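You operate a simulated robot arm through the tools that you are given. There is no shell and no other tool. Be economical: measure what you need, move in short steps, check, and stop when the job is done.

You run a simulated two-armed robot. Do the job below in one go: nothing can be reset, and whatever is moved stays where it is left.

Task
Wipe up the spill on the top of the ledger table with the rag there and put it back.

The check looks at the end state, three seconds after you hand in, the way a careful person would. Anything else that was tipped, shoved, dropped, spilled or broken makes it a failure.

Robot
Two 7-joint arms with two-finger grippers on one trunk, on a base that drives. Base frame: it is fixed to the floor where the robot stands at the start and does not move with it; the origin is under the middle of the robot, x ahead of it, y to its left, z up; the surface under the hand at the start is at about z = 0.72. Readings come in m, degrees, newtons and seconds.
The left shoulder is at the start at [0.121, 0.175, 0.968], the right one opposite. With the tool pointing down near the work surface each hand reaches from about 0.34 to 0.92 m from the robot's upright axis, wherever it stands, measured 20 degrees to its own side. Payload 2.94 kg a hand.
Tool frame (each hand has its own): the origin (TCP) lies between the finger pads and is the grasp point; the fingertips stand 0.03 m ahead of it; z points along the fingers, y is the line along which they close. The gripper opens to 0.138 m. The gripper's body begins 0.109 m behind the TCP.
Orientation is that of the tool frame in the base frame, as [roll, pitch, yaw] about the fixed x, y, z axes, in that order (R = Rz(yaw) Ry(pitch) Rx(roll)). With the fingers straight down and closing along the base's y, the tool's x points along the base's -x, its y along +y and its z along -z.

Tools
- The arms move only by the tool drive_tool. It takes "left_moves", "right_moves" or both (then of equal length, played together; a hand with none holds still); each is a list of rows, each a list of 7 numbers: the shift along the base's x, y, z in m, then the turn, a rotation vector about the base's x, y, z in degrees, then the opening in per cent of the stroke, from 0 (shut) to 100 (fully open). In form: [[tx, ty, tz, rx, ry, rz, hand], ...]. A call has 1 to 12 rows; each row is the pose to reach, as a shift and turn from the pose commanded when the call began. Rows are played at 5 a second. More than 0.05 m and 8.6 degrees between two rows, or a gripper value outside its range, and nothing of the call is played. A pose out of reach is approached as far as the arm can. The call stops where the force on the tool passes 40 N (or 10 N more than at its start, if that is more) or the arm is blocked; 0.2 s more then pass. The fingers move at their own pace and stop on an object; they squeeze with about 26 N. The grip force told is the motor's: it shows also when the fingers shut on nothing. Time passes only in rows, and 0.2 s behind the last, so rows that repeat a pose let the fingers close. The reply holds the time, the measured pose of the TCP, the force on the tool along the base axes, the opening and the grip force, in the units named above and with some noise, with the torque about the TCP (base axes, N m) and any sound that the robot's microphone picked up.
- Cameras (640 x 400 px; columns grow to the right, rows downward): "scene" is now at [0.2623, 0.025, 1.4186]; the picture's right is [0.35, -0.94, 0.00], its down [-0.81, -0.30, -0.50] and it looks along [0.47, 0.17, -0.87] (base axes); focal length 284 px, centre (320, 200). "left" rides on the left gripper at [0.071, -0.019, -0.146] in its tool frame; the picture's right is [0.26, 0.96, 0.00], its down [-0.85, 0.23, -0.48] and it looks along [-0.46, 0.12, 0.88] (tool axes); focal length 280 px, centre (320, 200). "right" rides on the right gripper at [0.071, 0.019, -0.146] in its tool frame; the picture's right is [-0.26, 0.97, 0.00], its down [-0.85, -0.23, -0.48] and it looks along [-0.46, -0.13, 0.88] (tool axes); focal length 280 px, centre (320, 200). There is no depth. A picture from a camera that has moved, and an enlarged one, comes with that camera's place and axes in the base frame and with its lens.
- grab_frame(camera): a new picture of that camera. It takes no simulated time.
- lift_body(by): slides the trunk up (or, below 0, down) by that many m; the arms and the scene camera ride with it, the base frame stays. It gives what a move gives, with no picture.
- base_move(legs): drives the robot by 1 to 6 legs, each [ahead, turn to the left] in m and degrees, along the robot's own axes; the way and the turn of a leg run together, so that a leg with both is an arc; at most 1.5 m and 180 degrees a leg. The arms and the cameras ride along, it lands a little off, and it stops where it bumps. It gives what a move gives.
- aim_head(pan, tilt): turns the head with the scene camera to pan (to the left, within 120 degrees either way) and tilt (down, from -29 to 69), counted from straight ahead of the robot. It gives what a move gives.
- close_up(camera, box): a new picture of the part [left, top, right, bottom] of that camera's present view, enlarged. It takes no simulated time.
- finish_job(): hands the job in; it is judged then, once.

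Go step by step. Nothing tells you exact positions but the pictures and the camera data: compare them with the known pose of the tool, close in by small moves and look again before you grip or let go. The budget is 120 turns and 88 pictures, counting those below and the enlarged ones. Unless the task says otherwise, let go and move clear before handing in, and close with one line.

The tools are called as name(argument=value, ...) on one line, values as JSON. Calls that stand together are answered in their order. drive_tool: Moves the arms, as the interface text tells. Its arguments: {"type":"object","properties":{"left_moves":{"type":"array","items":{"type":"array","items":{"type":"number"}}},"right_moves":{"type":"array","items":{"type":"array","items":{"type":"number"}}}},"required":[]} The other tools are called the same way: lift_body (by) slides the trunk up or down; base_move (legs) drives the base; aim_head (pan, tilt) turns the head that bears the scene camera; grab_frame (camera) takes a picture; close_up (camera, box) takes an enlarged picture of a part of a camera's view; finish_job () hands the job in.

At the start:

```text
time_s: 0.0
left_tool_pos: [0.5349, 0.4405, 1.0329]
left_tcp_rot: [-180.0, 0.0, 180.0]
left_wrist_force: [1.1, 0.4, 0.6]
left_torque: [-0.01, -0.06, 0.0]
left_width: 0.1378
left_gripper_force: 0.0
right_tool_pos: [0.572, -0.1297, 0.9526]
right_tcp_rot: [180.0, 0.0, 179.9]
right_wrist_force: [-0.8, -0.7, 0.1]
right_torque: [-0.02, -0.02, 0.02]
right_width: 0.1381
right_gripper_force: 0.1
trunk travel left (down, up): [-0.144, 0.59]
robot x, y, heading: [0.0006, -0.0027, -0.0]
head pan, tilt: [20.4, 60.0]
```

scene: 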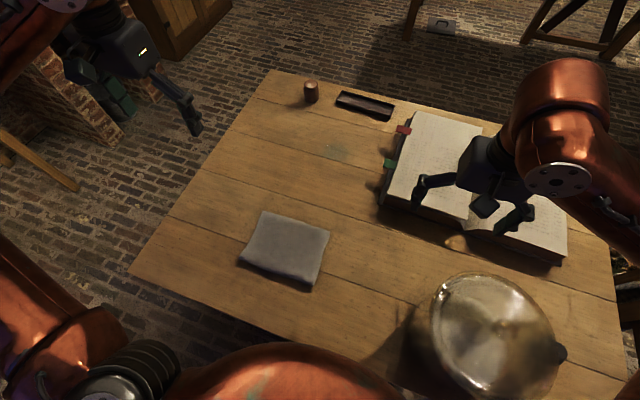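
right: 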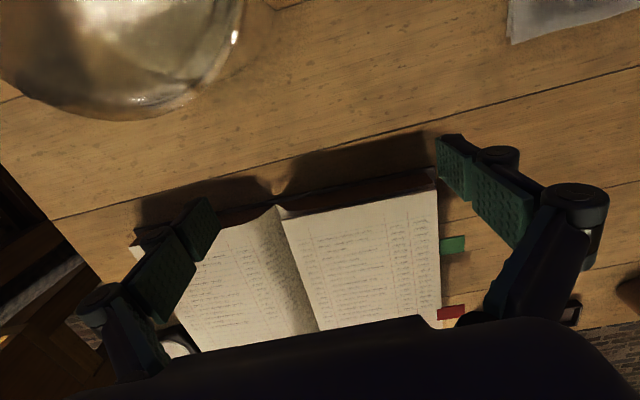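
left: 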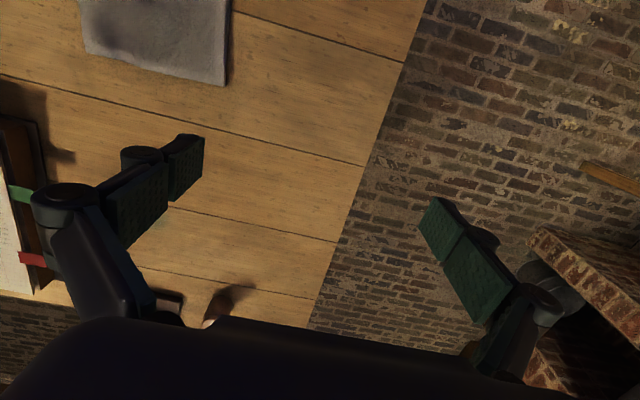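

I see the table with a grey folded rag, an open ledger, a pot, a pen tray and a small cork or cup. There may be a faint spill near (340,150), so I'll enlarge the view to check.

close_up(camera="scene", box=[240, 60, 440, 185])

close_up(camera="scene", box=[130, 170, 450, 370])

```text
3.20 times, centred on (340, 122) of scene
camera zoom: at [0.2623, 0.025, 1.4186], right [0.35, -0.94, 0.0], down [-0.81, -0.3, -0.5], along [0.47, 0.17, -0.87], focal length 907 px, centre (256, 448)
```

zoom: 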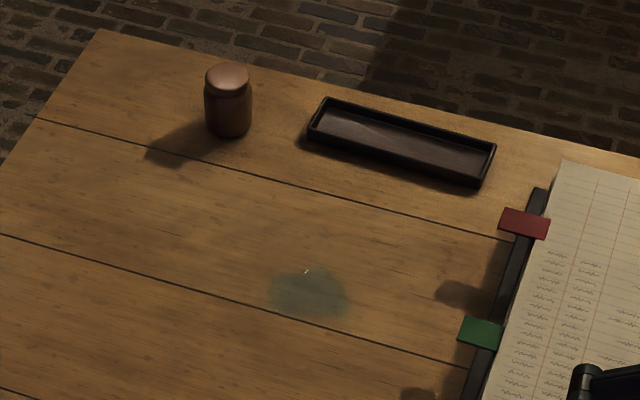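

```text
2.00 times, centred on (290, 270) of scene
camera zoom: at [0.2623, 0.025, 1.4186], right [0.35, -0.94, 0.0], down [-0.81, -0.3, -0.5], along [0.47, 0.17, -0.87], focal length 567 px, centre (380, 60)
```

zoom: 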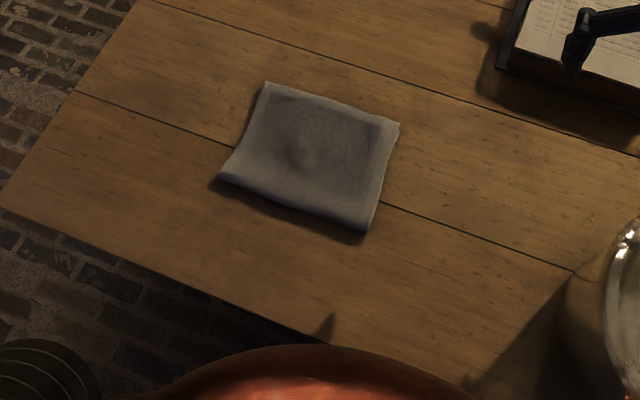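

The spill is a wet patch at about (0.82, 0.175), radius about 0.04. The rag is about 0.15 × 0.19 m, centred at about (0.48, 0.20). I'll bring the left hand above the rag for a better look.

drive_tool(left_moves=[[-0.01, -0.04, -0.01, 0, 0, 0, 100], [-0.025, -0.08, -0.02, 0, 0, 0, 100], [-0.04, -0.12, -0.04, 0, 0, 0, 100], [-0.055, -0.16, -0.06, 0, 0, 0, 100], [-0.07, -0.2, -0.08, 0, 0, 0, 100], [-0.08, -0.24, -0.1, 0, 0, 0, 100], [-0.08, -0.24, -0.1, 0, 0, 0, 100]])

grab_frame(camera="left")

grab_frame(camera="scene")

```text
time_s: 1.6
left_tool_pos: [0.4561, 0.2041, 0.9314]
left_tcp_rot: [180.0, 0.0, -179.9]
left_wrist_force: [-0.3, 0.4, -0.2]
left_torque: [-0.02, 0.03, 0.01]
left_width: 0.1381
left_gripper_force: 0.0
right_tool_pos: [0.5714, -0.131, 0.9529]
right_tcp_rot: [180.0, 0.0, 180.0]
right_wrist_force: [0.4, 0.2, 0.2]
right_torque: [0.01, 0.0, 0.05]
right_width: 0.1379
right_gripper_force: 0.1
trunk travel left (down, up): [-0.144, 0.59]
robot x, y, heading: [-0.0039, 0.0008, 0.2]
head pan, tilt: [20.4, 60.0]
```

```text
82 pictures are left
camera left: at [0.3849, 0.1831, 1.0777], right [-0.26, 0.96, 0.0], down [0.85, 0.23, 0.48], along [0.46, 0.12, -0.88], focal length 280 px, centre (320, 200)
```

left: 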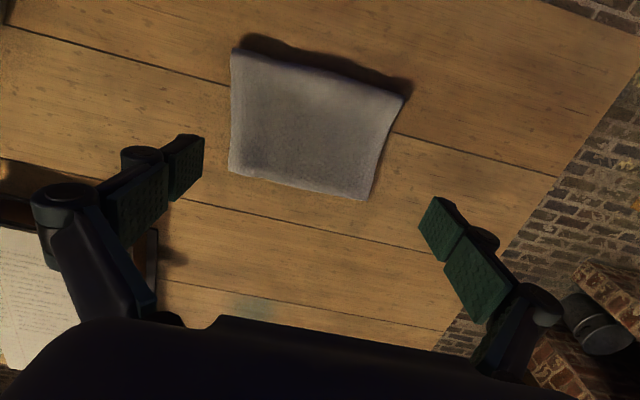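

```text
81 pictures are left
camera scene: at [0.2619, 0.0252, 1.4188], right [0.35, -0.94, 0.0], down [-0.81, -0.3, -0.5], along [0.47, 0.17, -0.87], focal length 284 px, centre (320, 200)
```

scene: 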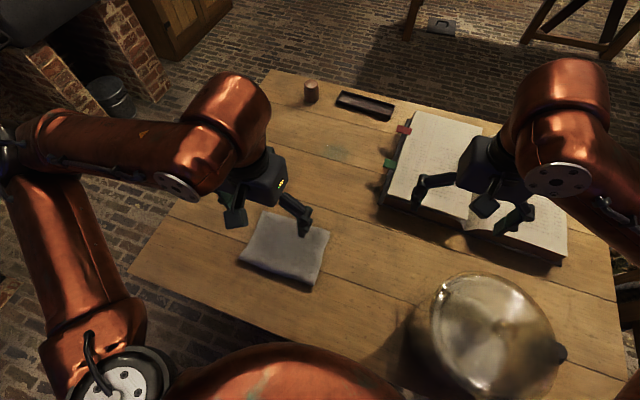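

Both views agree: the rag lies flat at z≈0.72, centred at (0.482, 0.196), with edges along x and y. I'll lower the half-open fingers onto its middle and find the contact.

drive_tool(left_moves=[[0.012, -0.004, -0.04, 0, 0, 0, 60], [0.026, -0.008, -0.08, 0, 0, 0, 60], [0.026, -0.008, -0.12, 0, 0, 0, 60], [0.026, -0.008, -0.14, 0, 0, 0, 60], [0.026, -0.008, -0.15, 0, 0, 0, 60], [0.026, -0.008, -0.16, 0, 0, 0, 60]])

grab_frame(camera="left")

```text
time_s: 3.0
left_tool_pos: [0.483, 0.196, 0.7743]
left_tcp_rot: [180.0, -0.1, -179.9]
left_wrist_force: [-0.5, 0.8, -0.6]
left_torque: [-0.02, 0.05, 0.0]
left_width: 0.0828
left_gripper_force: 0.1
right_tool_pos: [0.5741, -0.1305, 0.9521]
right_tcp_rot: [-180.0, 0.0, 179.9]
right_wrist_force: [-0.3, -0.2, -0.1]
right_torque: [0.01, 0.03, 0.02]
right_width: 0.1382
right_gripper_force: 0.0
trunk travel left (down, up): [-0.144, 0.59]
robot x, y, heading: [0.0048, -0.0039, 0.0]
head pan, tilt: [20.4, 60.0]
```

```text
80 pictures are left
camera left: at [0.4127, 0.1749, 0.9195], right [-0.26, 0.96, 0.0], down [0.85, 0.23, 0.47], along [0.46, 0.13, -0.88], focal length 280 px, centre (320, 200)
```

left: 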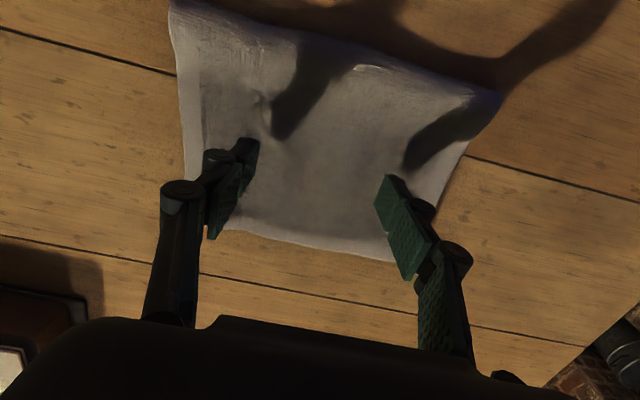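

The fingertips are about 2 cm above the rag. I'll go down slowly until they touch.

drive_tool(left_moves=[[0, 0, -0.004, 0, 0, 0, 60], [0, 0, -0.008, 0, 0, 0, 60], [0, 0, -0.012, 0, 0, 0, 60], [0, 0, -0.012, 0, 0, 0, 60]])

```text
time_s: 4.0
left_tool_pos: [0.4837, 0.1949, 0.7643]
left_tcp_rot: [-179.9, -0.2, 180.0]
left_wrist_force: [0.0, 0.3, 0.5]
left_torque: [0.0, -0.01, 0.03]
left_width: 0.0827
left_gripper_force: 0.1
left hand out of reach, approached as far as the arm can: row 1, 2, 3, 4
right_tool_pos: [0.5727, -0.1312, 0.9517]
right_tcp_rot: [-180.0, 0.0, 179.9]
right_wrist_force: [0.4, -0.1, -0.2]
right_torque: [-0.02, 0.0, -0.04]
right_width: 0.1377
right_gripper_force: 0.1
trunk travel left (down, up): [-0.144, 0.59]
robot x, y, heading: [0.0038, 0.0005, 0.0]
head pan, tilt: [20.4, 60.0]
```

The arm says this pose is at its limit, only just. I'll try a slightly deeper move to see whether it really stops here.

drive_tool(left_moves=[[0, 0, -0.004, 0, 0, 0, 60], [0, 0, -0.008, 0, 0, 0, 60], [0, 0, -0.008, 0, 0, 0, 60]])

grab_frame(camera="scene")

```text
time_s: 4.8
left_tool_pos: [0.4842, 0.194, 0.7536]
left_tcp_rot: [-180.0, -0.1, 179.9]
left_wrist_force: [-0.2, -0.2, 2.0]
left_torque: [0.03, -0.01, -0.03]
left_width: 0.083
left_gripper_force: 0.3
right_tool_pos: [0.5728, -0.1302, 0.9523]
right_tcp_rot: [180.0, 0.0, 180.0]
right_wrist_force: [0.7, 0.7, -0.7]
right_torque: [0.04, 0.03, 0.01]
right_width: 0.138
right_gripper_force: 0.0
trunk travel left (down, up): [-0.144, 0.59]
robot x, y, heading: [-0.0015, -0.0001, 0.0]
head pan, tilt: [20.4, 60.0]
```

```text
79 pictures are left
camera scene: at [0.2621, 0.0247, 1.4187], right [0.35, -0.94, 0.0], down [-0.81, -0.3, -0.5], along [0.47, 0.17, -0.87], focal length 284 px, centre (320, 200)
```

scene: 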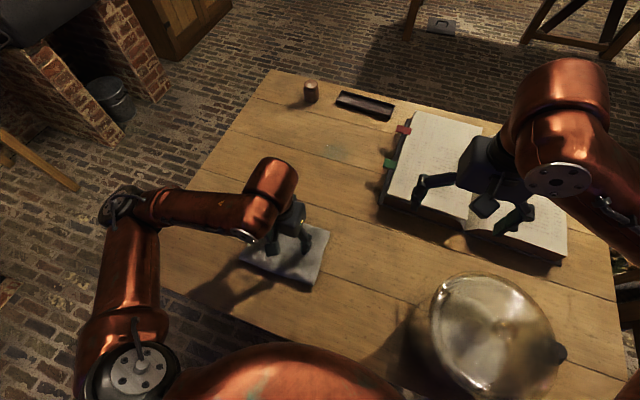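

That move was reachable, and the fingers now touch with about 2 N at z≈0.754. I'll press a little harder and slide forward a short way to see if the rag follows.

drive_tool(left_moves=[[0, 0, -0.004, 0, 0, 0, 60], [0, 0, -0.006, 0, 0, 0, 60], [0.01, 0, -0.006, 0, 0, 0, 60], [0.02, 0, -0.006, 0, 0, 0, 60], [0.03, 0, -0.006, 0, 0, 0, 60], [0.03, 0, -0.006, 0, 0, 0, 60]])

grab_frame(camera="left")

close_up(camera="scene", box=[190, 170, 390, 295])

```text
time_s: 6.2
left_tool_pos: [0.5141, 0.1917, 0.7482]
left_tcp_rot: [180.0, 0.0, 180.0]
left_wrist_force: [0.9, 0.4, 5.3]
left_torque: [-0.01, -0.11, -0.01]
left_width: 0.0869
left_gripper_force: 2.5
right_tool_pos: [0.5723, -0.1324, 0.9534]
right_tcp_rot: [180.0, 0.0, -180.0]
right_wrist_force: [-0.8, 0.4, -0.2]
right_torque: [0.01, 0.01, 0.0]
right_width: 0.1379
right_gripper_force: 0.0
trunk travel left (down, up): [-0.144, 0.59]
robot x, y, heading: [0.0009, 0.0002, 0.2]
head pan, tilt: [20.4, 60.0]
```

```text
78 pictures are left
camera left: at [0.4429, 0.1719, 0.8941], right [-0.26, 0.96, 0.0], down [0.85, 0.23, 0.48], along [0.46, 0.13, -0.88], focal length 280 px, centre (320, 200)
```

left: 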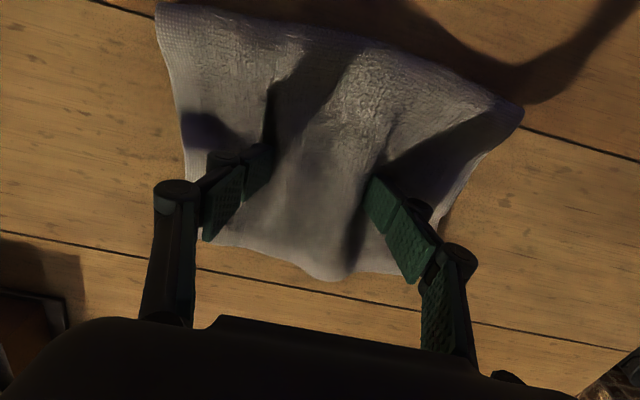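

```text
3.20 times, centred on (290, 232) of scene
camera zoom: at [0.2614, 0.0244, 1.4188], right [0.35, -0.94, 0.0], down [-0.81, -0.3, -0.5], along [0.47, 0.17, -0.87], focal length 907 px, centre (416, 96)
```

zoom: 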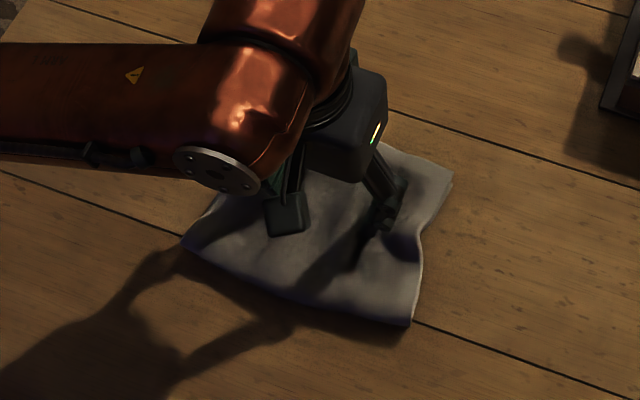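

The soft rag follows the fingers, so I'll keep sliding it towards the spill under this light pressure.

drive_tool(left_moves=[[0.015, 0, -0.001, 0, 0, 0, 60], [0.03, 0, -0.002, 0, 0, 0, 60], [0.045, 0, -0.002, 0, 0, 0, 60], [0.06, 0, -0.002, 0, 0, 0, 60], [0.075, 0, -0.002, 0, 0, 0, 60], [0.09, 0, -0.002, 0, 0, 0, 60], [0.105, 0, -0.002, 0, 0, 0, 60], [0.12, 0, -0.002, 0, 0, 0, 60], [0.12, 0, -0.002, 0, 0, 0, 60]])

grab_frame(camera="scene")

grab_frame(camera="left")

```text
time_s: 8.2
left_tool_pos: [0.6336, 0.192, 0.7471]
left_tcp_rot: [-179.9, 0.0, 180.0]
left_wrist_force: [-0.6, 0.5, 9.6]
left_torque: [-0.03, 0.05, 0.0]
left_width: 0.0873
left_gripper_force: 4.0
right_tool_pos: [0.5721, -0.1304, 0.9537]
right_tcp_rot: [-179.9, 0.0, -180.0]
right_wrist_force: [-1.3, 0.7, -0.4]
right_torque: [-0.04, 0.01, -0.04]
right_width: 0.1378
right_gripper_force: 0.2
trunk travel left (down, up): [-0.144, 0.59]
robot x, y, heading: [-0.0022, -0.0023, 0.0]
head pan, tilt: [20.4, 60.0]
```

```text
76 pictures are left
camera scene: at [0.2616, 0.0245, 1.4188], right [0.35, -0.94, 0.0], down [-0.81, -0.3, -0.5], along [0.47, 0.17, -0.87], focal length 284 px, centre (320, 200)
```

scene: 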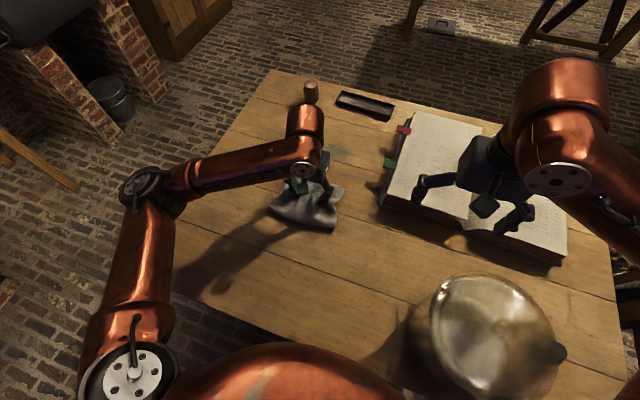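

```text
75 pictures are left
camera left: at [0.5628, 0.1713, 0.8915], right [-0.26, 0.96, 0.0], down [0.85, 0.23, 0.48], along [0.46, 0.13, -0.88], focal length 280 px, centre (320, 200)
```

left: 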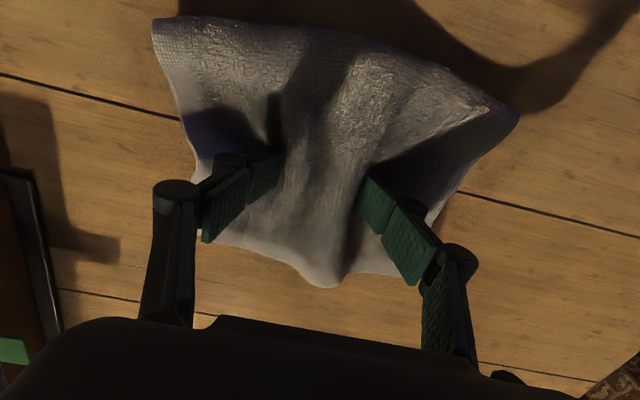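

The rag is moving well with only a slight wrinkle between the fingers. I'll continue onto the spill.

drive_tool(left_moves=[[0.016, -0.001, 0, 0, 0, 0, 60], [0.032, -0.002, 0, 0, 0, 0, 60], [0.048, -0.003, 0, 0, 0, 0, 60], [0.064, -0.004, 0, 0, 0, 0, 60], [0.08, -0.006, 0, 0, 0, 0, 60], [0.096, -0.008, 0, 0, 0, 0, 60], [0.112, -0.01, 0, 0, 0, 0, 60], [0.128, -0.012, 0, 0, 0, 0, 60], [0.144, -0.013, 0, 0, 0, 0, 60], [0.16, -0.014, 0, 0, 0, 0, 60], [0.175, -0.015, 0, 0, 0, 0, 60], [0.19, -0.016, 0, 0, 0, 0, 60]])

grab_frame(camera="scene")

grab_frame(camera="left")

```text
time_s: 10.8
left_tool_pos: [0.8247, 0.1754, 0.7467]
left_tcp_rot: [180.0, -0.1, 180.0]
left_wrist_force: [-2.4, -0.3, 9.7]
left_torque: [-0.03, 0.02, 0.0]
left_width: 0.0874
left_gripper_force: 3.6
right_tool_pos: [0.5725, -0.1314, 0.9524]
right_tcp_rot: [-180.0, 0.0, 180.0]
right_wrist_force: [-0.3, -0.8, 0.1]
right_torque: [-0.03, -0.02, -0.02]
right_width: 0.1379
right_gripper_force: 0.0
trunk travel left (down, up): [-0.144, 0.59]
robot x, y, heading: [-0.0012, -0.0017, -0.1]
head pan, tilt: [20.4, 60.0]
```

```text
74 pictures are left
camera scene: at [0.2629, 0.024, 1.4187], right [0.35, -0.94, 0.0], down [-0.81, -0.3, -0.5], along [0.47, 0.17, -0.87], focal length 284 px, centre (320, 200)
```

scene: 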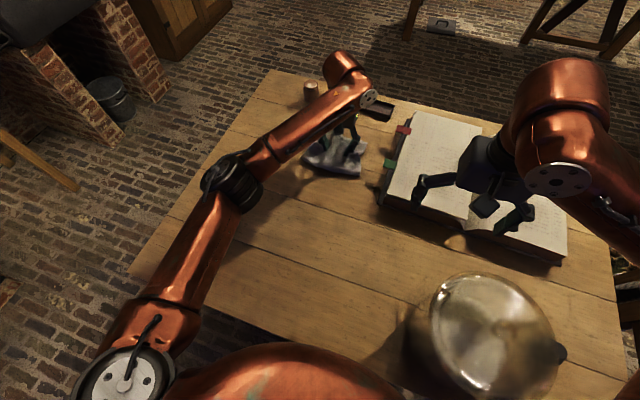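

```text
73 pictures are left
camera left: at [0.7545, 0.155, 0.8916], right [-0.26, 0.97, 0.0], down [0.85, 0.23, 0.48], along [0.46, 0.13, -0.88], focal length 280 px, centre (320, 200)
```

left: 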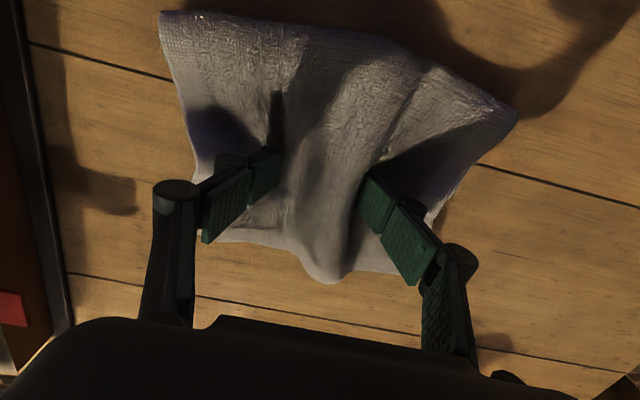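

The rag now covers the spill, with about 7 cm of clearance to the ledger. I'll wipe in small strokes, staying away from the ledger.

drive_tool(left_moves=[[0, 0.02, -0.002, 0, 0, 0, 60], [0, 0.045, -0.002, 0, 0, 0, 60], [0, 0.02, -0.002, 0, 0, 0, 60], [0, -0.01, -0.002, 0, 0, 0, 60], [0, -0.035, -0.002, 0, 0, 0, 60], [0.02, -0.035, -0.002, 0, 0, 0, 60], [0.03, -0.01, -0.002, 0, 0, 0, 60], [0.03, 0.02, -0.002, 0, 0, 0, 60], [0.03, 0.045, -0.002, 0, 0, 0, 60], [0.03, 0.02, -0.002, 0, 0, 0, 60], [0.03, -0.01, -0.002, 0, 0, 0, 60], [0.03, -0.035, -0.002, 0, 0, 0, 60]])

grab_frame(camera="left")

```text
time_s: 13.5
left_tool_pos: [0.8546, 0.149, 0.7486]
left_tcp_rot: [179.9, 0.2, -178.6]
left_wrist_force: [-2.9, -3.4, 22.5]
left_torque: [-0.94, 0.07, -0.18]
left_width: 0.0878
left_gripper_force: 1.3
right_tool_pos: [0.5613, -0.1318, 0.9579]
right_tcp_rot: [-179.7, 0.6, 179.8]
right_wrist_force: [-1.4, 0.3, 0.2]
right_torque: [0.03, -0.12, -0.02]
right_width: 0.138
right_gripper_force: 0.1
trunk travel left (down, up): [-0.144, 0.59]
robot x, y, heading: [-0.0009, -0.0004, -0.1]
head pan, tilt: [20.4, 60.0]
stopped in row 12 (left hand): the arm was blocked; the commanded pose is now the measured one
```

```text
72 pictures are left
camera left: at [0.7846, 0.1272, 0.8925], right [-0.29, 0.96, 0.0], down [0.84, 0.25, 0.48], along [0.46, 0.14, -0.88], focal length 280 px, centre (320, 200)
```

left: 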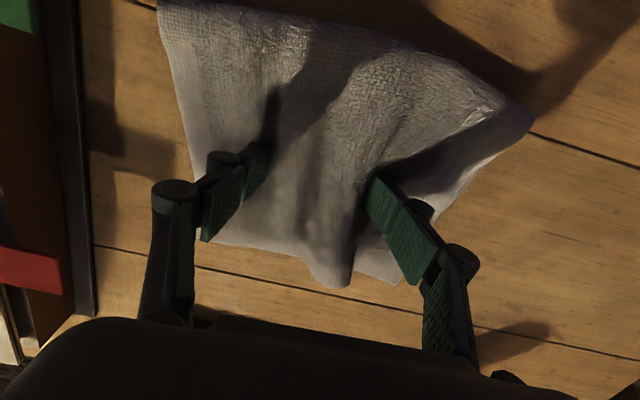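

The left arm was blocked and the right hand shifted by about 1 cm, so the two arms may be touching. I'll look before moving again.

grab_frame(camera="scene")

grab_frame(camera="right")

```text
71 pictures are left
camera scene: at [0.3098, 0.0248, 1.4147], right [0.35, -0.94, -0.01], down [-0.83, -0.3, -0.47], along [0.44, 0.17, -0.88], focal length 284 px, centre (320, 200)
```

scene: 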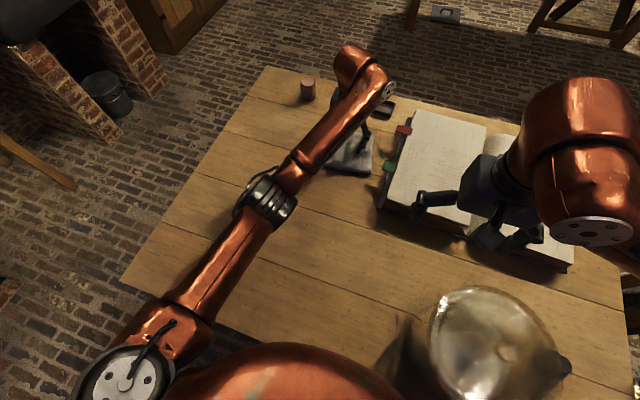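

```text
70 pictures are left
camera right: at [0.489, -0.112, 1.1025], right [0.26, 0.96, 0.0], down [0.84, -0.23, 0.49], along [0.47, -0.13, -0.87], focal length 280 px, centre (320, 200)
```

right: 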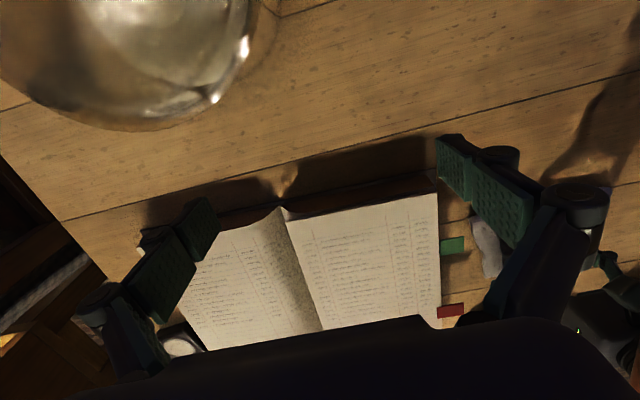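

The scene camera has moved forward and tilted, so the robot leans forward at full reach. I'll ease the pressure and pull back a little.

drive_tool(left_moves=[[-0.01, 0.005, 0.002, 0, 0, 0, 60], [-0.02, 0.01, 0.002, 0, 0, 0, 60], [-0.03, 0.015, 0.002, 0, 0, 0, 60], [-0.04, 0.02, 0.002, 0, 0, 0, 60]])

grab_frame(camera="scene")

```text
time_s: 13.8
left_tool_pos: [0.8565, 0.1573, 0.7509]
left_tcp_rot: [-176.4, 4.4, -174.4]
left_wrist_force: [-0.5, 1.6, 20.0]
left_torque: [-0.49, 0.12, -0.13]
left_width: 0.0634
left_gripper_force: 5.2
right_tool_pos: [0.5292, -0.1326, 0.9689]
right_tcp_rot: [-179.2, 2.9, 179.9]
right_wrist_force: [-0.9, 1.0, -0.4]
right_torque: [-0.04, -0.01, -0.04]
right_width: 0.1377
right_gripper_force: 0.1
trunk travel left (down, up): [-0.144, 0.59]
robot x, y, heading: [-0.0026, -0.0017, 0.2]
head pan, tilt: [20.4, 60.0]
stopped in row 1 (left hand): the arm was blocked; the commanded pose is now the measured one
```

```text
69 pictures are left
camera scene: at [0.3234, 0.0262, 1.4135], right [0.35, -0.94, -0.01], down [-0.83, -0.3, -0.46], along [0.43, 0.17, -0.89], focal length 284 px, centre (320, 200)
```

scene: 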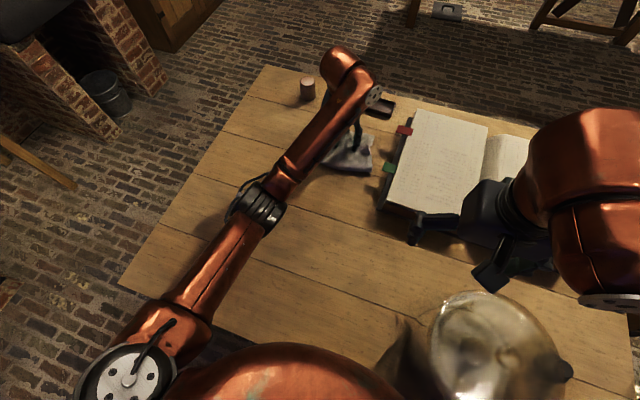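

The lean is still growing and the left hand is carrying about 20 N. I'll leave the left hand as support and draw the right arm back to shift weight rearward.

drive_tool(right_moves=[[-0.03, 0, 0.02, 0, 0, 0, 100], [-0.06, 0, 0.04, 0, 0, 0, 100], [-0.09, 0, 0.06, 0, 0, 0, 100], [-0.12, 0, 0.08, 0, 0, 0, 100]])

grab_frame(camera="scene")

```text
time_s: 14.2
left_tool_pos: [0.8498, 0.1578, 0.756]
left_tcp_rot: [-172.8, 7.9, -170.9]
left_wrist_force: [0.5, 1.2, 0.3]
left_torque: [-0.08, 0.0, 0.0]
left_width: 0.085
left_gripper_force: 0.0
right_tool_pos: [0.4745, -0.1381, 0.9897]
right_tcp_rot: [-178.8, 5.6, 179.7]
right_wrist_force: [-0.6, 0.6, -0.2]
right_torque: [-0.06, -0.01, 0.02]
right_width: 0.1378
right_gripper_force: 0.1
trunk travel left (down, up): [-0.144, 0.59]
robot x, y, heading: [-0.0006, -0.0019, 0.2]
head pan, tilt: [20.4, 60.0]
stopped in row 1 (left hand): the arm was blocked; the commanded pose is now the measured one
```

```text
68 pictures are left
camera scene: at [0.325, 0.0262, 1.4128], right [0.35, -0.94, -0.01], down [-0.83, -0.3, -0.46], along [0.43, 0.17, -0.89], focal length 284 px, centre (320, 200)
```

scene: 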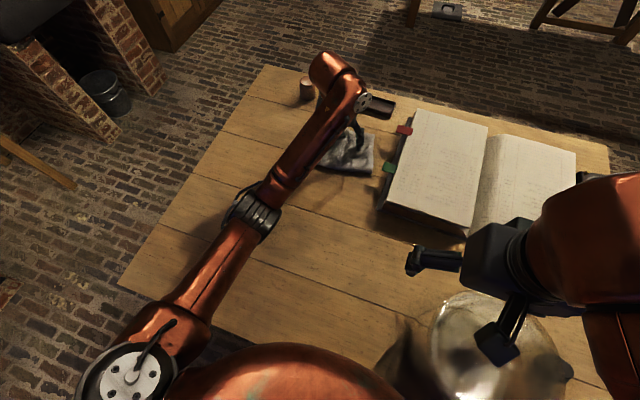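

The tilt seems to be levelling off at about 2.6° and the left hand is unloaded. I'll make one small corrective move with both hands and see how the robot reacts.

drive_tool(left_moves=[[-0.005, 0, 0.005, 0, 0, 0, 60]], right_moves=[[-0.02, 0, 0.01, 0, 0, 0, 100]])

grab_frame(camera="scene")

```text
time_s: 14.5
left_tool_pos: [0.831, 0.157, 0.7833]
left_tcp_rot: [-169.5, 11.1, -169.0]
left_wrist_force: [0.0, 1.8, -1.6]
left_torque: [-0.13, 0.0, -0.01]
left_width: 0.0828
left_gripper_force: 0.1
right_tool_pos: [0.4223, -0.1417, 1.0031]
right_tcp_rot: [-178.3, 8.6, 179.4]
right_wrist_force: [-0.7, 0.7, -1.1]
right_torque: [-0.06, -0.03, 0.02]
right_width: 0.1382
right_gripper_force: 0.0
trunk travel left (down, up): [-0.144, 0.59]
robot x, y, heading: [0.0006, 0.0022, 0.4]
head pan, tilt: [20.4, 60.0]
stopped in row 1 (left hand): the arm was blocked; the commanded pose is now the measured one
```

```text
67 pictures are left
camera scene: at [0.3221, 0.0268, 1.4133], right [0.35, -0.94, -0.01], down [-0.83, -0.3, -0.46], along [0.43, 0.17, -0.89], focal length 284 px, centre (320, 200)
```

scene: 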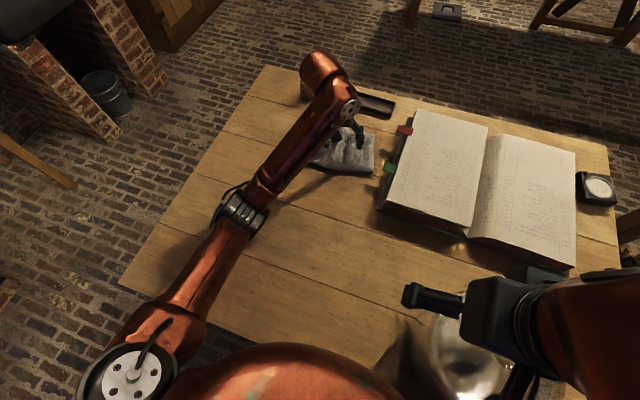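

The tilt is starting to reverse, and the left fingers have come off the rag. I'll pull the left arm further up and back to get the robot level.

drive_tool(left_moves=[[-0.03, 0, 0.02, 0, 0, 0, 60], [-0.06, 0, 0.04, 0, 0, 0, 60], [-0.1, 0, 0.06, 0, 0, 0, 60], [-0.14, 0, 0.08, 0, 0, 0, 60]])

grab_frame(camera="scene")

```text
time_s: 14.8
left_tool_pos: [0.779, 0.1509, 0.8273]
left_tcp_rot: [-168.0, 14.2, -169.2]
left_wrist_force: [0.2, 2.0, -1.9]
left_torque: [-0.13, -0.01, -0.04]
left_width: 0.0826
left_gripper_force: 0.2
right_tool_pos: [0.3763, -0.1426, 1.0121]
right_tcp_rot: [-178.2, 11.5, 179.3]
right_wrist_force: [0.7, 0.7, 0.6]
right_torque: [-0.06, 0.11, 0.02]
right_width: 0.1382
right_gripper_force: 0.1
trunk travel left (down, up): [-0.144, 0.59]
robot x, y, heading: [-0.0002, -0.0015, 0.2]
head pan, tilt: [20.4, 60.0]
stopped in row 1 (left hand): the arm was blocked; the commanded pose is now the measured one
```

```text
66 pictures are left
camera scene: at [0.3059, 0.0276, 1.415], right [0.35, -0.94, -0.01], down [-0.83, -0.3, -0.47], along [0.44, 0.17, -0.88], focal length 284 px, centre (320, 200)
```

scene: 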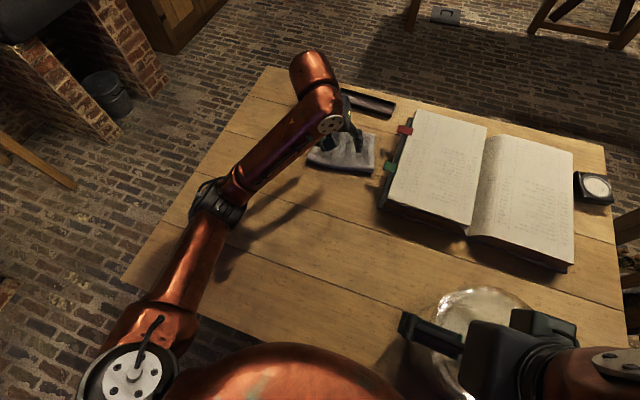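

The robot is settling back. I'll keep retracting the left hand and raise the right hand so it stays clear of the pot.

drive_tool(left_moves=[[-0.03, 0, 0.02, 0, 0, 0, 60], [-0.06, 0, 0.04, 0, 0, 0, 60]], right_moves=[[0.01, 0, 0.02, 0, 0, 0, 100], [0.02, 0, 0.04, 0, 0, 0, 100]])

grab_frame(camera="scene")

```text
time_s: 15.1
left_tool_pos: [0.7236, 0.1559, 0.861]
left_tcp_rot: [-169.6, 16.1, -170.1]
left_wrist_force: [-0.3, 0.7, -2.0]
left_torque: [-0.12, -0.09, -0.06]
left_width: 0.0827
left_gripper_force: 0.0
right_tool_pos: [0.3357, -0.1436, 1.0313]
right_tcp_rot: [-178.2, 14.3, 179.6]
right_wrist_force: [-0.2, 1.5, -1.2]
right_torque: [-0.14, -0.02, 0.03]
right_width: 0.138
right_gripper_force: 0.0
trunk travel left (down, up): [-0.144, 0.59]
robot x, y, heading: [0.0016, 0.0017, 0.0]
head pan, tilt: [20.4, 60.0]
stopped in row 1 (left hand): the arm was blocked; the commanded pose is now the measured one
```

```text
65 pictures are left
camera scene: at [0.2587, 0.0272, 1.4191], right [0.35, -0.94, 0.0], down [-0.81, -0.3, -0.5], along [0.47, 0.17, -0.87], focal length 284 px, centre (320, 200)
```

scene: 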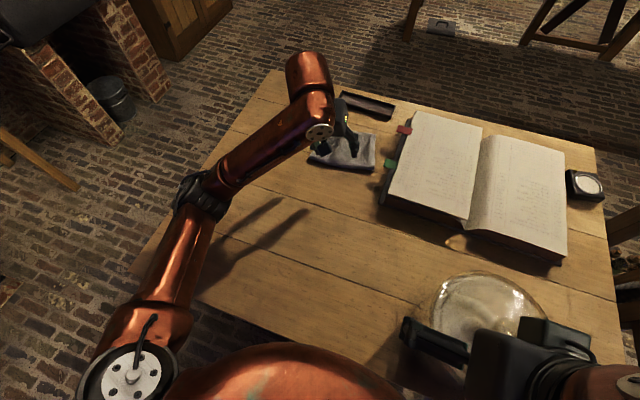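

The robot is level again. Next I'll straighten both hands and keep the right one high and close in as a counterweight.

drive_tool(left_moves=[[-0.01, 0, 0.01, 2.2, 4.2, -2.1, 60], [-0.02, 0, 0.02, 4.4, 8.4, -4.2, 60], [-0.03, 0, 0.03, 6.6, 12.6, -6.2, 60], [-0.04, 0, 0.04, 8.9, 16.9, -8.3, 60], [-0.04, 0, 0.04, 8.9, 16.9, -8.3, 60]], right_moves=[[0.0, 0, 0.01, 0.4, 3.6, 0, 100], [0.01, 0, 0.02, 0.9, 7.2, 0, 100], [0.02, 0, 0.03, 1.3, 10.7, 0, 100], [0.02, 0, 0.04, 1.8, 14.3, 0.4, 100], [0.02, 0, 0.04, 1.8, 14.3, 0.4, 100]])

grab_frame(camera="scene")

grab_frame(camera="left")

```text
time_s: 16.3
left_tool_pos: [0.6904, 0.1595, 0.8952]
left_tcp_rot: [178.3, -1.3, -179.9]
left_wrist_force: [-0.4, 0.5, -0.1]
left_torque: [-0.03, -0.01, 0.0]
left_width: 0.0828
left_gripper_force: 0.1
right_tool_pos: [0.3671, -0.144, 1.0702]
right_tcp_rot: [179.9, -0.9, 179.7]
right_wrist_force: [0.6, -1.0, 1.2]
right_torque: [0.0, -0.09, 0.03]
right_width: 0.1379
right_gripper_force: 0.0
trunk travel left (down, up): [-0.144, 0.59]
robot x, y, heading: [0.0041, 0.0009, 0.1]
head pan, tilt: [20.4, 60.0]
```

```text
64 pictures are left
camera scene: at [0.2565, 0.025, 1.4198], right [0.35, -0.94, 0.0], down [-0.81, -0.3, -0.5], along [0.47, 0.17, -0.86], focal length 284 px, centre (320, 200)
```

scene: 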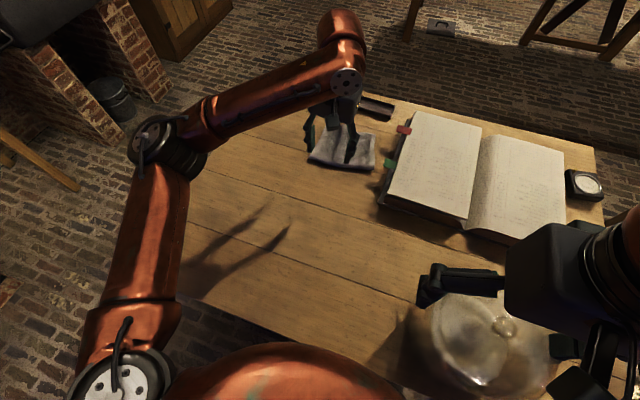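

```text
63 pictures are left
camera left: at [0.623, 0.1336, 1.0415], right [-0.26, 0.96, 0.04], down [0.86, 0.22, 0.46], along [0.44, 0.15, -0.89], focal length 280 px, centre (320, 200)
```

left: 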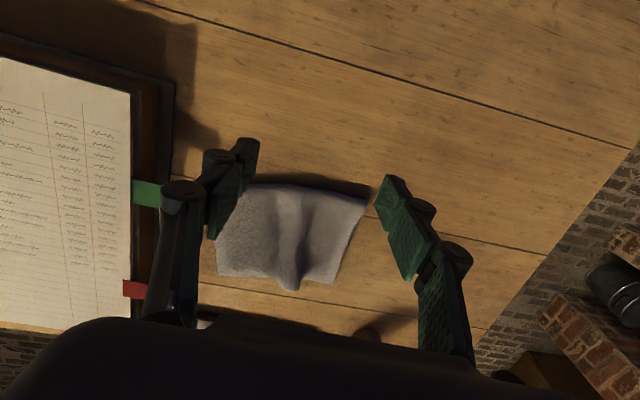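

The rag lies at about (0.84, 0.16) with a small ridge in it. With the right arm tucked in there is more balance margin, so I'll come down on the rear part of the rag, then check.

drive_tool(left_moves=[[0.025, 0, -0.02, -0.8, -0.6, 0, 60], [0.05, 0, -0.04, -1.7, -1.3, 0, 60], [0.08, 0, -0.06, -1.7, -1.3, 0, 60], [0.11, 0, -0.08, -1.7, -1.3, 0, 60], [0.11, 0, -0.11, -1.7, -1.3, 0, 60], [0.11, 0, -0.115, -1.7, -1.3, 0, 60], [0.11, 0, -0.115, -1.7, -1.3, 0, 60]])

grab_frame(camera="left")

grab_frame(camera="scene")

```text
time_s: 17.9
left_tool_pos: [0.8098, 0.1588, 0.7713]
left_tcp_rot: [179.9, -0.6, -180.0]
left_wrist_force: [0.2, -0.5, 0.6]
left_torque: [-0.01, -0.02, -0.03]
left_width: 0.0828
left_gripper_force: 0.1
right_tool_pos: [0.3793, -0.1446, 1.0659]
right_tcp_rot: [179.8, -1.6, 179.7]
right_wrist_force: [-0.7, -0.4, 0.0]
right_torque: [-0.03, -0.03, 0.01]
right_width: 0.1382
right_gripper_force: 0.0
trunk travel left (down, up): [-0.144, 0.59]
robot x, y, heading: [0.0009, -0.0015, 0.0]
head pan, tilt: [20.4, 60.0]
```

```text
62 pictures are left
camera left: at [0.7398, 0.1387, 0.9173], right [-0.26, 0.96, 0.0], down [0.85, 0.23, 0.47], along [0.45, 0.13, -0.88], focal length 280 px, centre (320, 200)
```

left: 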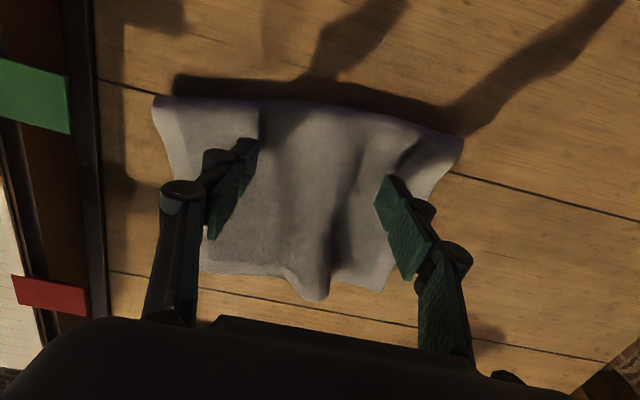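

```text
61 pictures are left
camera scene: at [0.2708, 0.0247, 1.418], right [0.35, -0.94, 0.0], down [-0.82, -0.3, -0.49], along [0.46, 0.17, -0.87], focal length 284 px, centre (320, 200)
```

scene: 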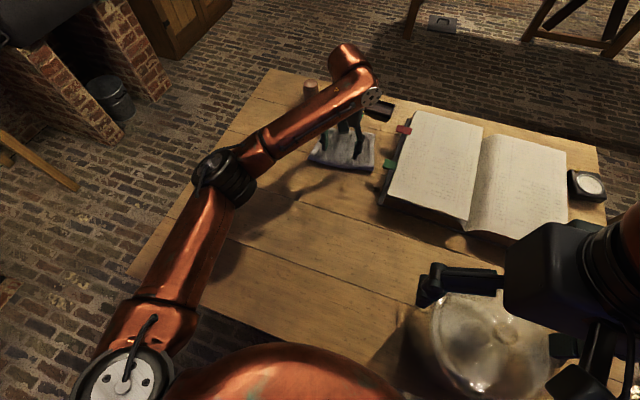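

There's a slight forward lean of about 0.4°, so I'll be quick. I'll press lightly and pull the rag back towards the robot by about 13 cm to uncover the spot.

drive_tool(left_moves=[[0, 0, -0.015, 0, 0, 0, 60], [0, 0, -0.022, 0, 0, 0, 60], [-0.01, 0, -0.024, 0, 0, 0, 60], [-0.025, 0, -0.024, 0, 0, 0, 60], [-0.04, 0, -0.024, 0, 0, 0, 60], [-0.06, 0, -0.024, 0, 0, 0, 60], [-0.08, 0, -0.024, 0, 0, 0, 60], [-0.1, 0, -0.024, 0, 0, 0, 60], [-0.12, 0, -0.024, 0, 0, 0, 60], [-0.14, 0, -0.024, 0, 0, 0, 60], [-0.16, 0, -0.024, 0, 0, 0, 60]])

grab_frame(camera="left")

grab_frame(camera="scene")

```text
time_s: 20.3
left_tool_pos: [0.6442, 0.1589, 0.7455]
left_tcp_rot: [179.8, -0.7, -180.0]
left_wrist_force: [1.4, -0.4, 4.5]
left_torque: [-0.03, -0.04, 0.02]
left_width: 0.0896
left_gripper_force: 2.1
right_tool_pos: [0.3762, -0.1442, 1.0674]
right_tcp_rot: [179.9, -1.4, 179.5]
right_wrist_force: [-0.1, -0.6, 0.3]
right_torque: [-0.02, -0.06, -0.01]
right_width: 0.1378
right_gripper_force: 0.1
trunk travel left (down, up): [-0.144, 0.59]
robot x, y, heading: [-0.0011, 0.0024, -0.1]
head pan, tilt: [20.4, 60.0]
```

```text
60 pictures are left
camera left: at [0.5749, 0.1387, 0.8914], right [-0.26, 0.96, 0.0], down [0.85, 0.23, 0.47], along [0.45, 0.13, -0.88], focal length 280 px, centre (320, 200)
```

left: 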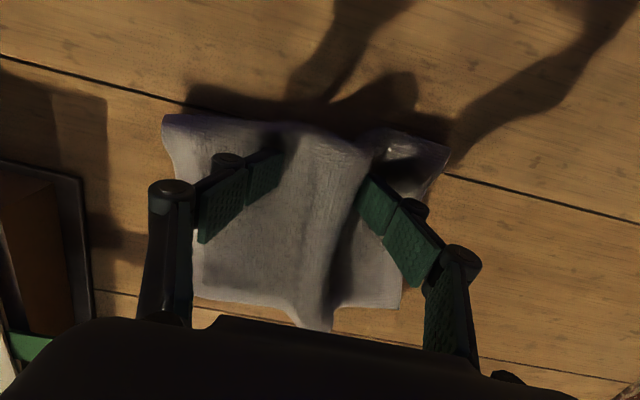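

```text
59 pictures are left
camera scene: at [0.2609, 0.0245, 1.4189], right [0.35, -0.94, 0.0], down [-0.81, -0.3, -0.5], along [0.47, 0.17, -0.87], focal length 284 px, centre (320, 200)
```

scene: 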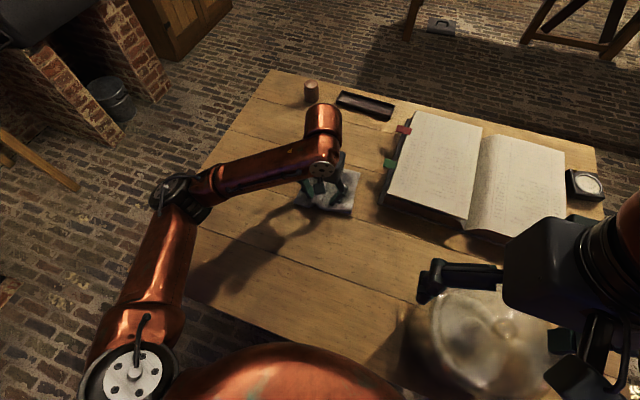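

close_up(camera="scene", box=[240, 60, 440, 185])

```text
3.20 times, centred on (340, 122) of scene
camera zoom: at [0.2609, 0.0245, 1.4189], right [0.35, -0.94, 0.0], down [-0.81, -0.3, -0.5], along [0.47, 0.17, -0.87], focal length 907 px, centre (256, 448)
```

zoom: 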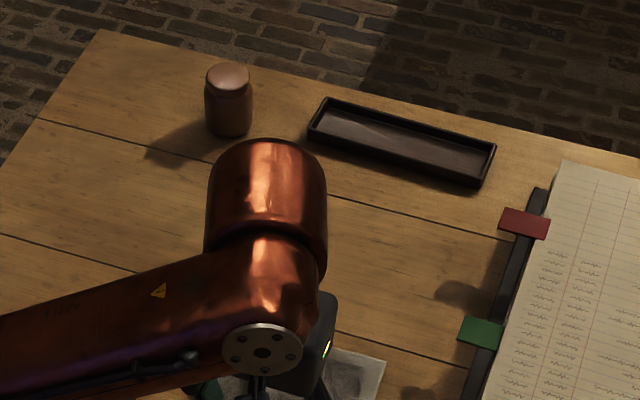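

The wrist hides the spill spot, and nothing else has moved. I'll drag the rag back further so the spot comes into view.

drive_tool(left_moves=[[-0.02, 0.004, 0, 0, 0, 0, 60], [-0.04, 0.008, 0, 0, 0, 0, 60], [-0.06, 0.012, 0, 0, 0, 0, 60], [-0.08, 0.016, 0, 0, 0, 0, 60], [-0.1, 0.02, 0, 0, 0, 0, 60], [-0.1, 0.02, 0, 0, 0, 0, 60]])

close_up(camera="scene", box=[240, 60, 440, 185])

grab_frame(camera="left")

```text
time_s: 21.7
left_tool_pos: [0.5462, 0.1796, 0.7491]
left_tcp_rot: [179.8, -0.5, -179.9]
left_wrist_force: [2.7, -0.6, 3.6]
left_torque: [0.05, -0.06, 0.01]
left_width: 0.0871
left_gripper_force: 1.9
right_tool_pos: [0.3759, -0.1442, 1.0654]
right_tcp_rot: [180.0, -1.6, 179.5]
right_wrist_force: [-0.7, -0.1, 0.3]
right_torque: [-0.01, -0.05, -0.04]
right_width: 0.138
right_gripper_force: 0.1
trunk travel left (down, up): [-0.144, 0.59]
robot x, y, heading: [-0.0011, 0.0003, 0.1]
head pan, tilt: [20.4, 60.0]
```

```text
3.20 times, centred on (340, 122) of scene
camera zoom: at [0.2609, 0.0244, 1.4189], right [0.35, -0.94, 0.0], down [-0.81, -0.3, -0.5], along [0.47, 0.17, -0.87], focal length 907 px, centre (256, 448)
```

zoom: 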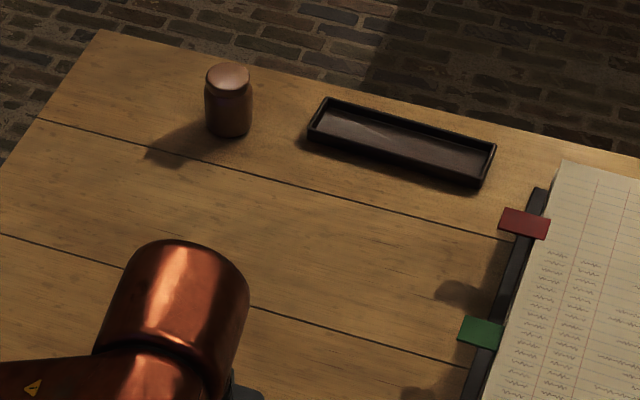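

```text
56 pictures are left
camera left: at [0.4771, 0.1586, 0.8942], right [-0.26, 0.96, 0.0], down [0.85, 0.23, 0.47], along [0.45, 0.13, -0.88], focal length 280 px, centre (320, 200)
```

left: 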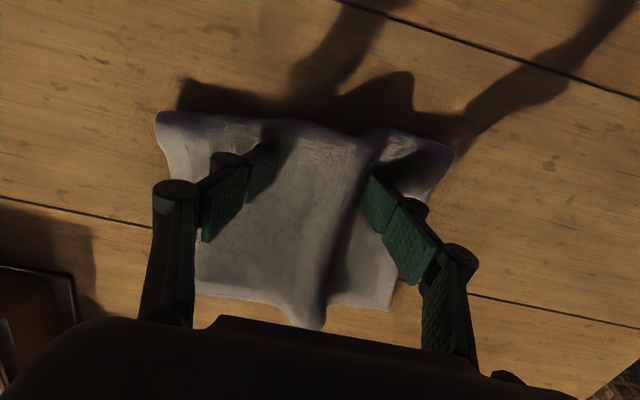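

The spill is fully gone. The rag's centre is at about (0.592, 0.178) and it is turned about 6° from how it lay, so I'll drag it home with a matching counter-twist.

drive_tool(left_moves=[[-0.018, 0.004, -0.001, 0, 0, -1, 60], [-0.037, 0.008, -0.002, 0, 0, -2, 60], [-0.055, 0.012, -0.002, 0, 0, -3, 60], [-0.073, 0.016, -0.002, 0, 0, -4, 60], [-0.092, 0.02, -0.002, 0, 0, -5, 60], [-0.11, 0.023, -0.002, 0, 0, -6, 60], [-0.11, 0.023, -0.002, 0, 0, -6, 60]])

grab_frame(camera="left")

close_up(camera="scene", box=[130, 170, 450, 370])

```text
time_s: 23.3
left_tool_pos: [0.4825, 0.2014, 0.7541]
left_tcp_rot: [179.8, -0.7, 174.1]
left_wrist_force: [-0.7, -0.3, 1.6]
left_torque: [-0.03, -0.03, 0.03]
left_width: 0.083
left_gripper_force: 0.2
left hand out of reach, approached as far as the arm can: row 4, 5, 6, 7
right_tool_pos: [0.3764, -0.1434, 1.0658]
right_tcp_rot: [179.9, -1.4, 179.5]
right_wrist_force: [0.5, 0.1, -0.1]
right_torque: [0.01, -0.01, 0.01]
right_width: 0.1379
right_gripper_force: 0.0
trunk travel left (down, up): [-0.144, 0.59]
robot x, y, heading: [-0.002, -0.0004, 0.1]
head pan, tilt: [20.4, 60.0]
```

```text
55 pictures are left
camera left: at [0.412, 0.189, 0.9006], right [-0.16, 0.99, 0.0], down [0.87, 0.14, 0.47], along [0.46, 0.08, -0.89], focal length 280 px, centre (320, 200)
```

left: 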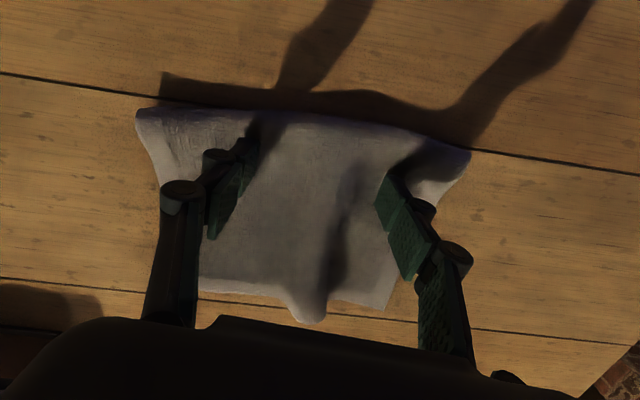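

```text
2.00 times, centred on (290, 270) of scene
camera zoom: at [0.2617, 0.0251, 1.4186], right [0.35, -0.94, 0.0], down [-0.81, -0.3, -0.5], along [0.47, 0.17, -0.87], focal length 567 px, centre (380, 60)
```

zoom: 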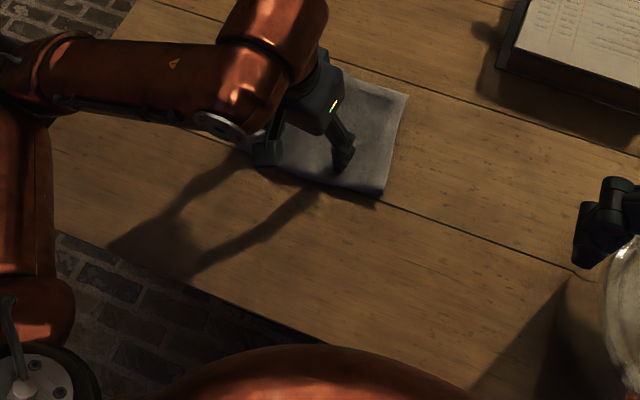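

The arm can't go closer at this height, and the rag is still about 4–5 cm short of home. I'll lift clear and measure its actual pose.

drive_tool(left_moves=[[0, 0, 0.04, 0, 0, 0, 60], [0, 0, 0.08, 0, 0, 3, 60], [0, 0.04, 0.12, 0, 0, 6, 60], [0, 0.08, 0.15, 0, 0, 6, 60]])

grab_frame(camera="left")

close_up(camera="scene", box=[130, 170, 450, 370])

```text
refused: row 3 steps farther than a row can; nothing moved
```

```text
53 pictures are left
camera left: at [0.412, 0.189, 0.9006], right [-0.16, 0.99, 0.0], down [0.87, 0.14, 0.47], along [0.46, 0.08, -0.89], focal length 280 px, centre (320, 200)
```

left: 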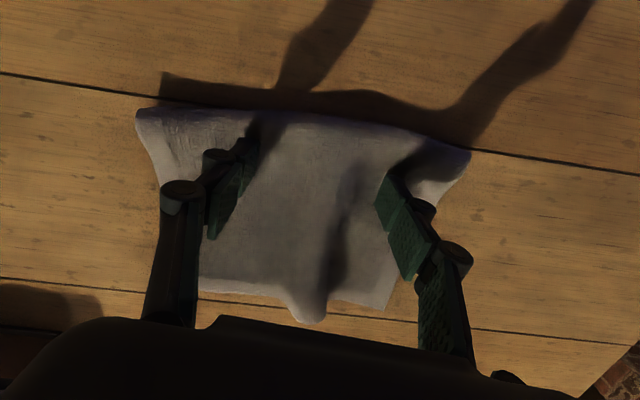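

```text
2.00 times, centred on (290, 270) of scene
camera zoom: at [0.2617, 0.0251, 1.4186], right [0.35, -0.94, 0.0], down [-0.81, -0.3, -0.5], along [0.47, 0.17, -0.87], focal length 567 px, centre (380, 60)
```

zoom: 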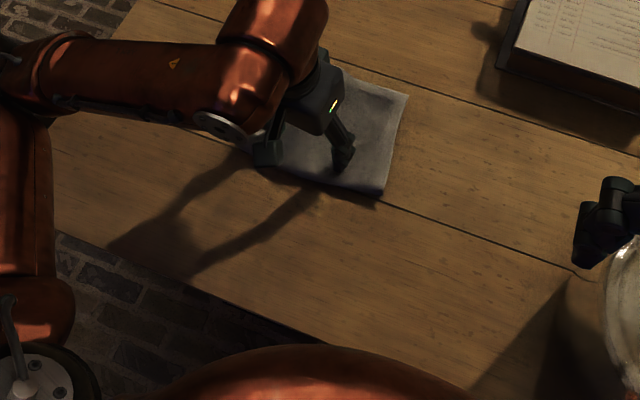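

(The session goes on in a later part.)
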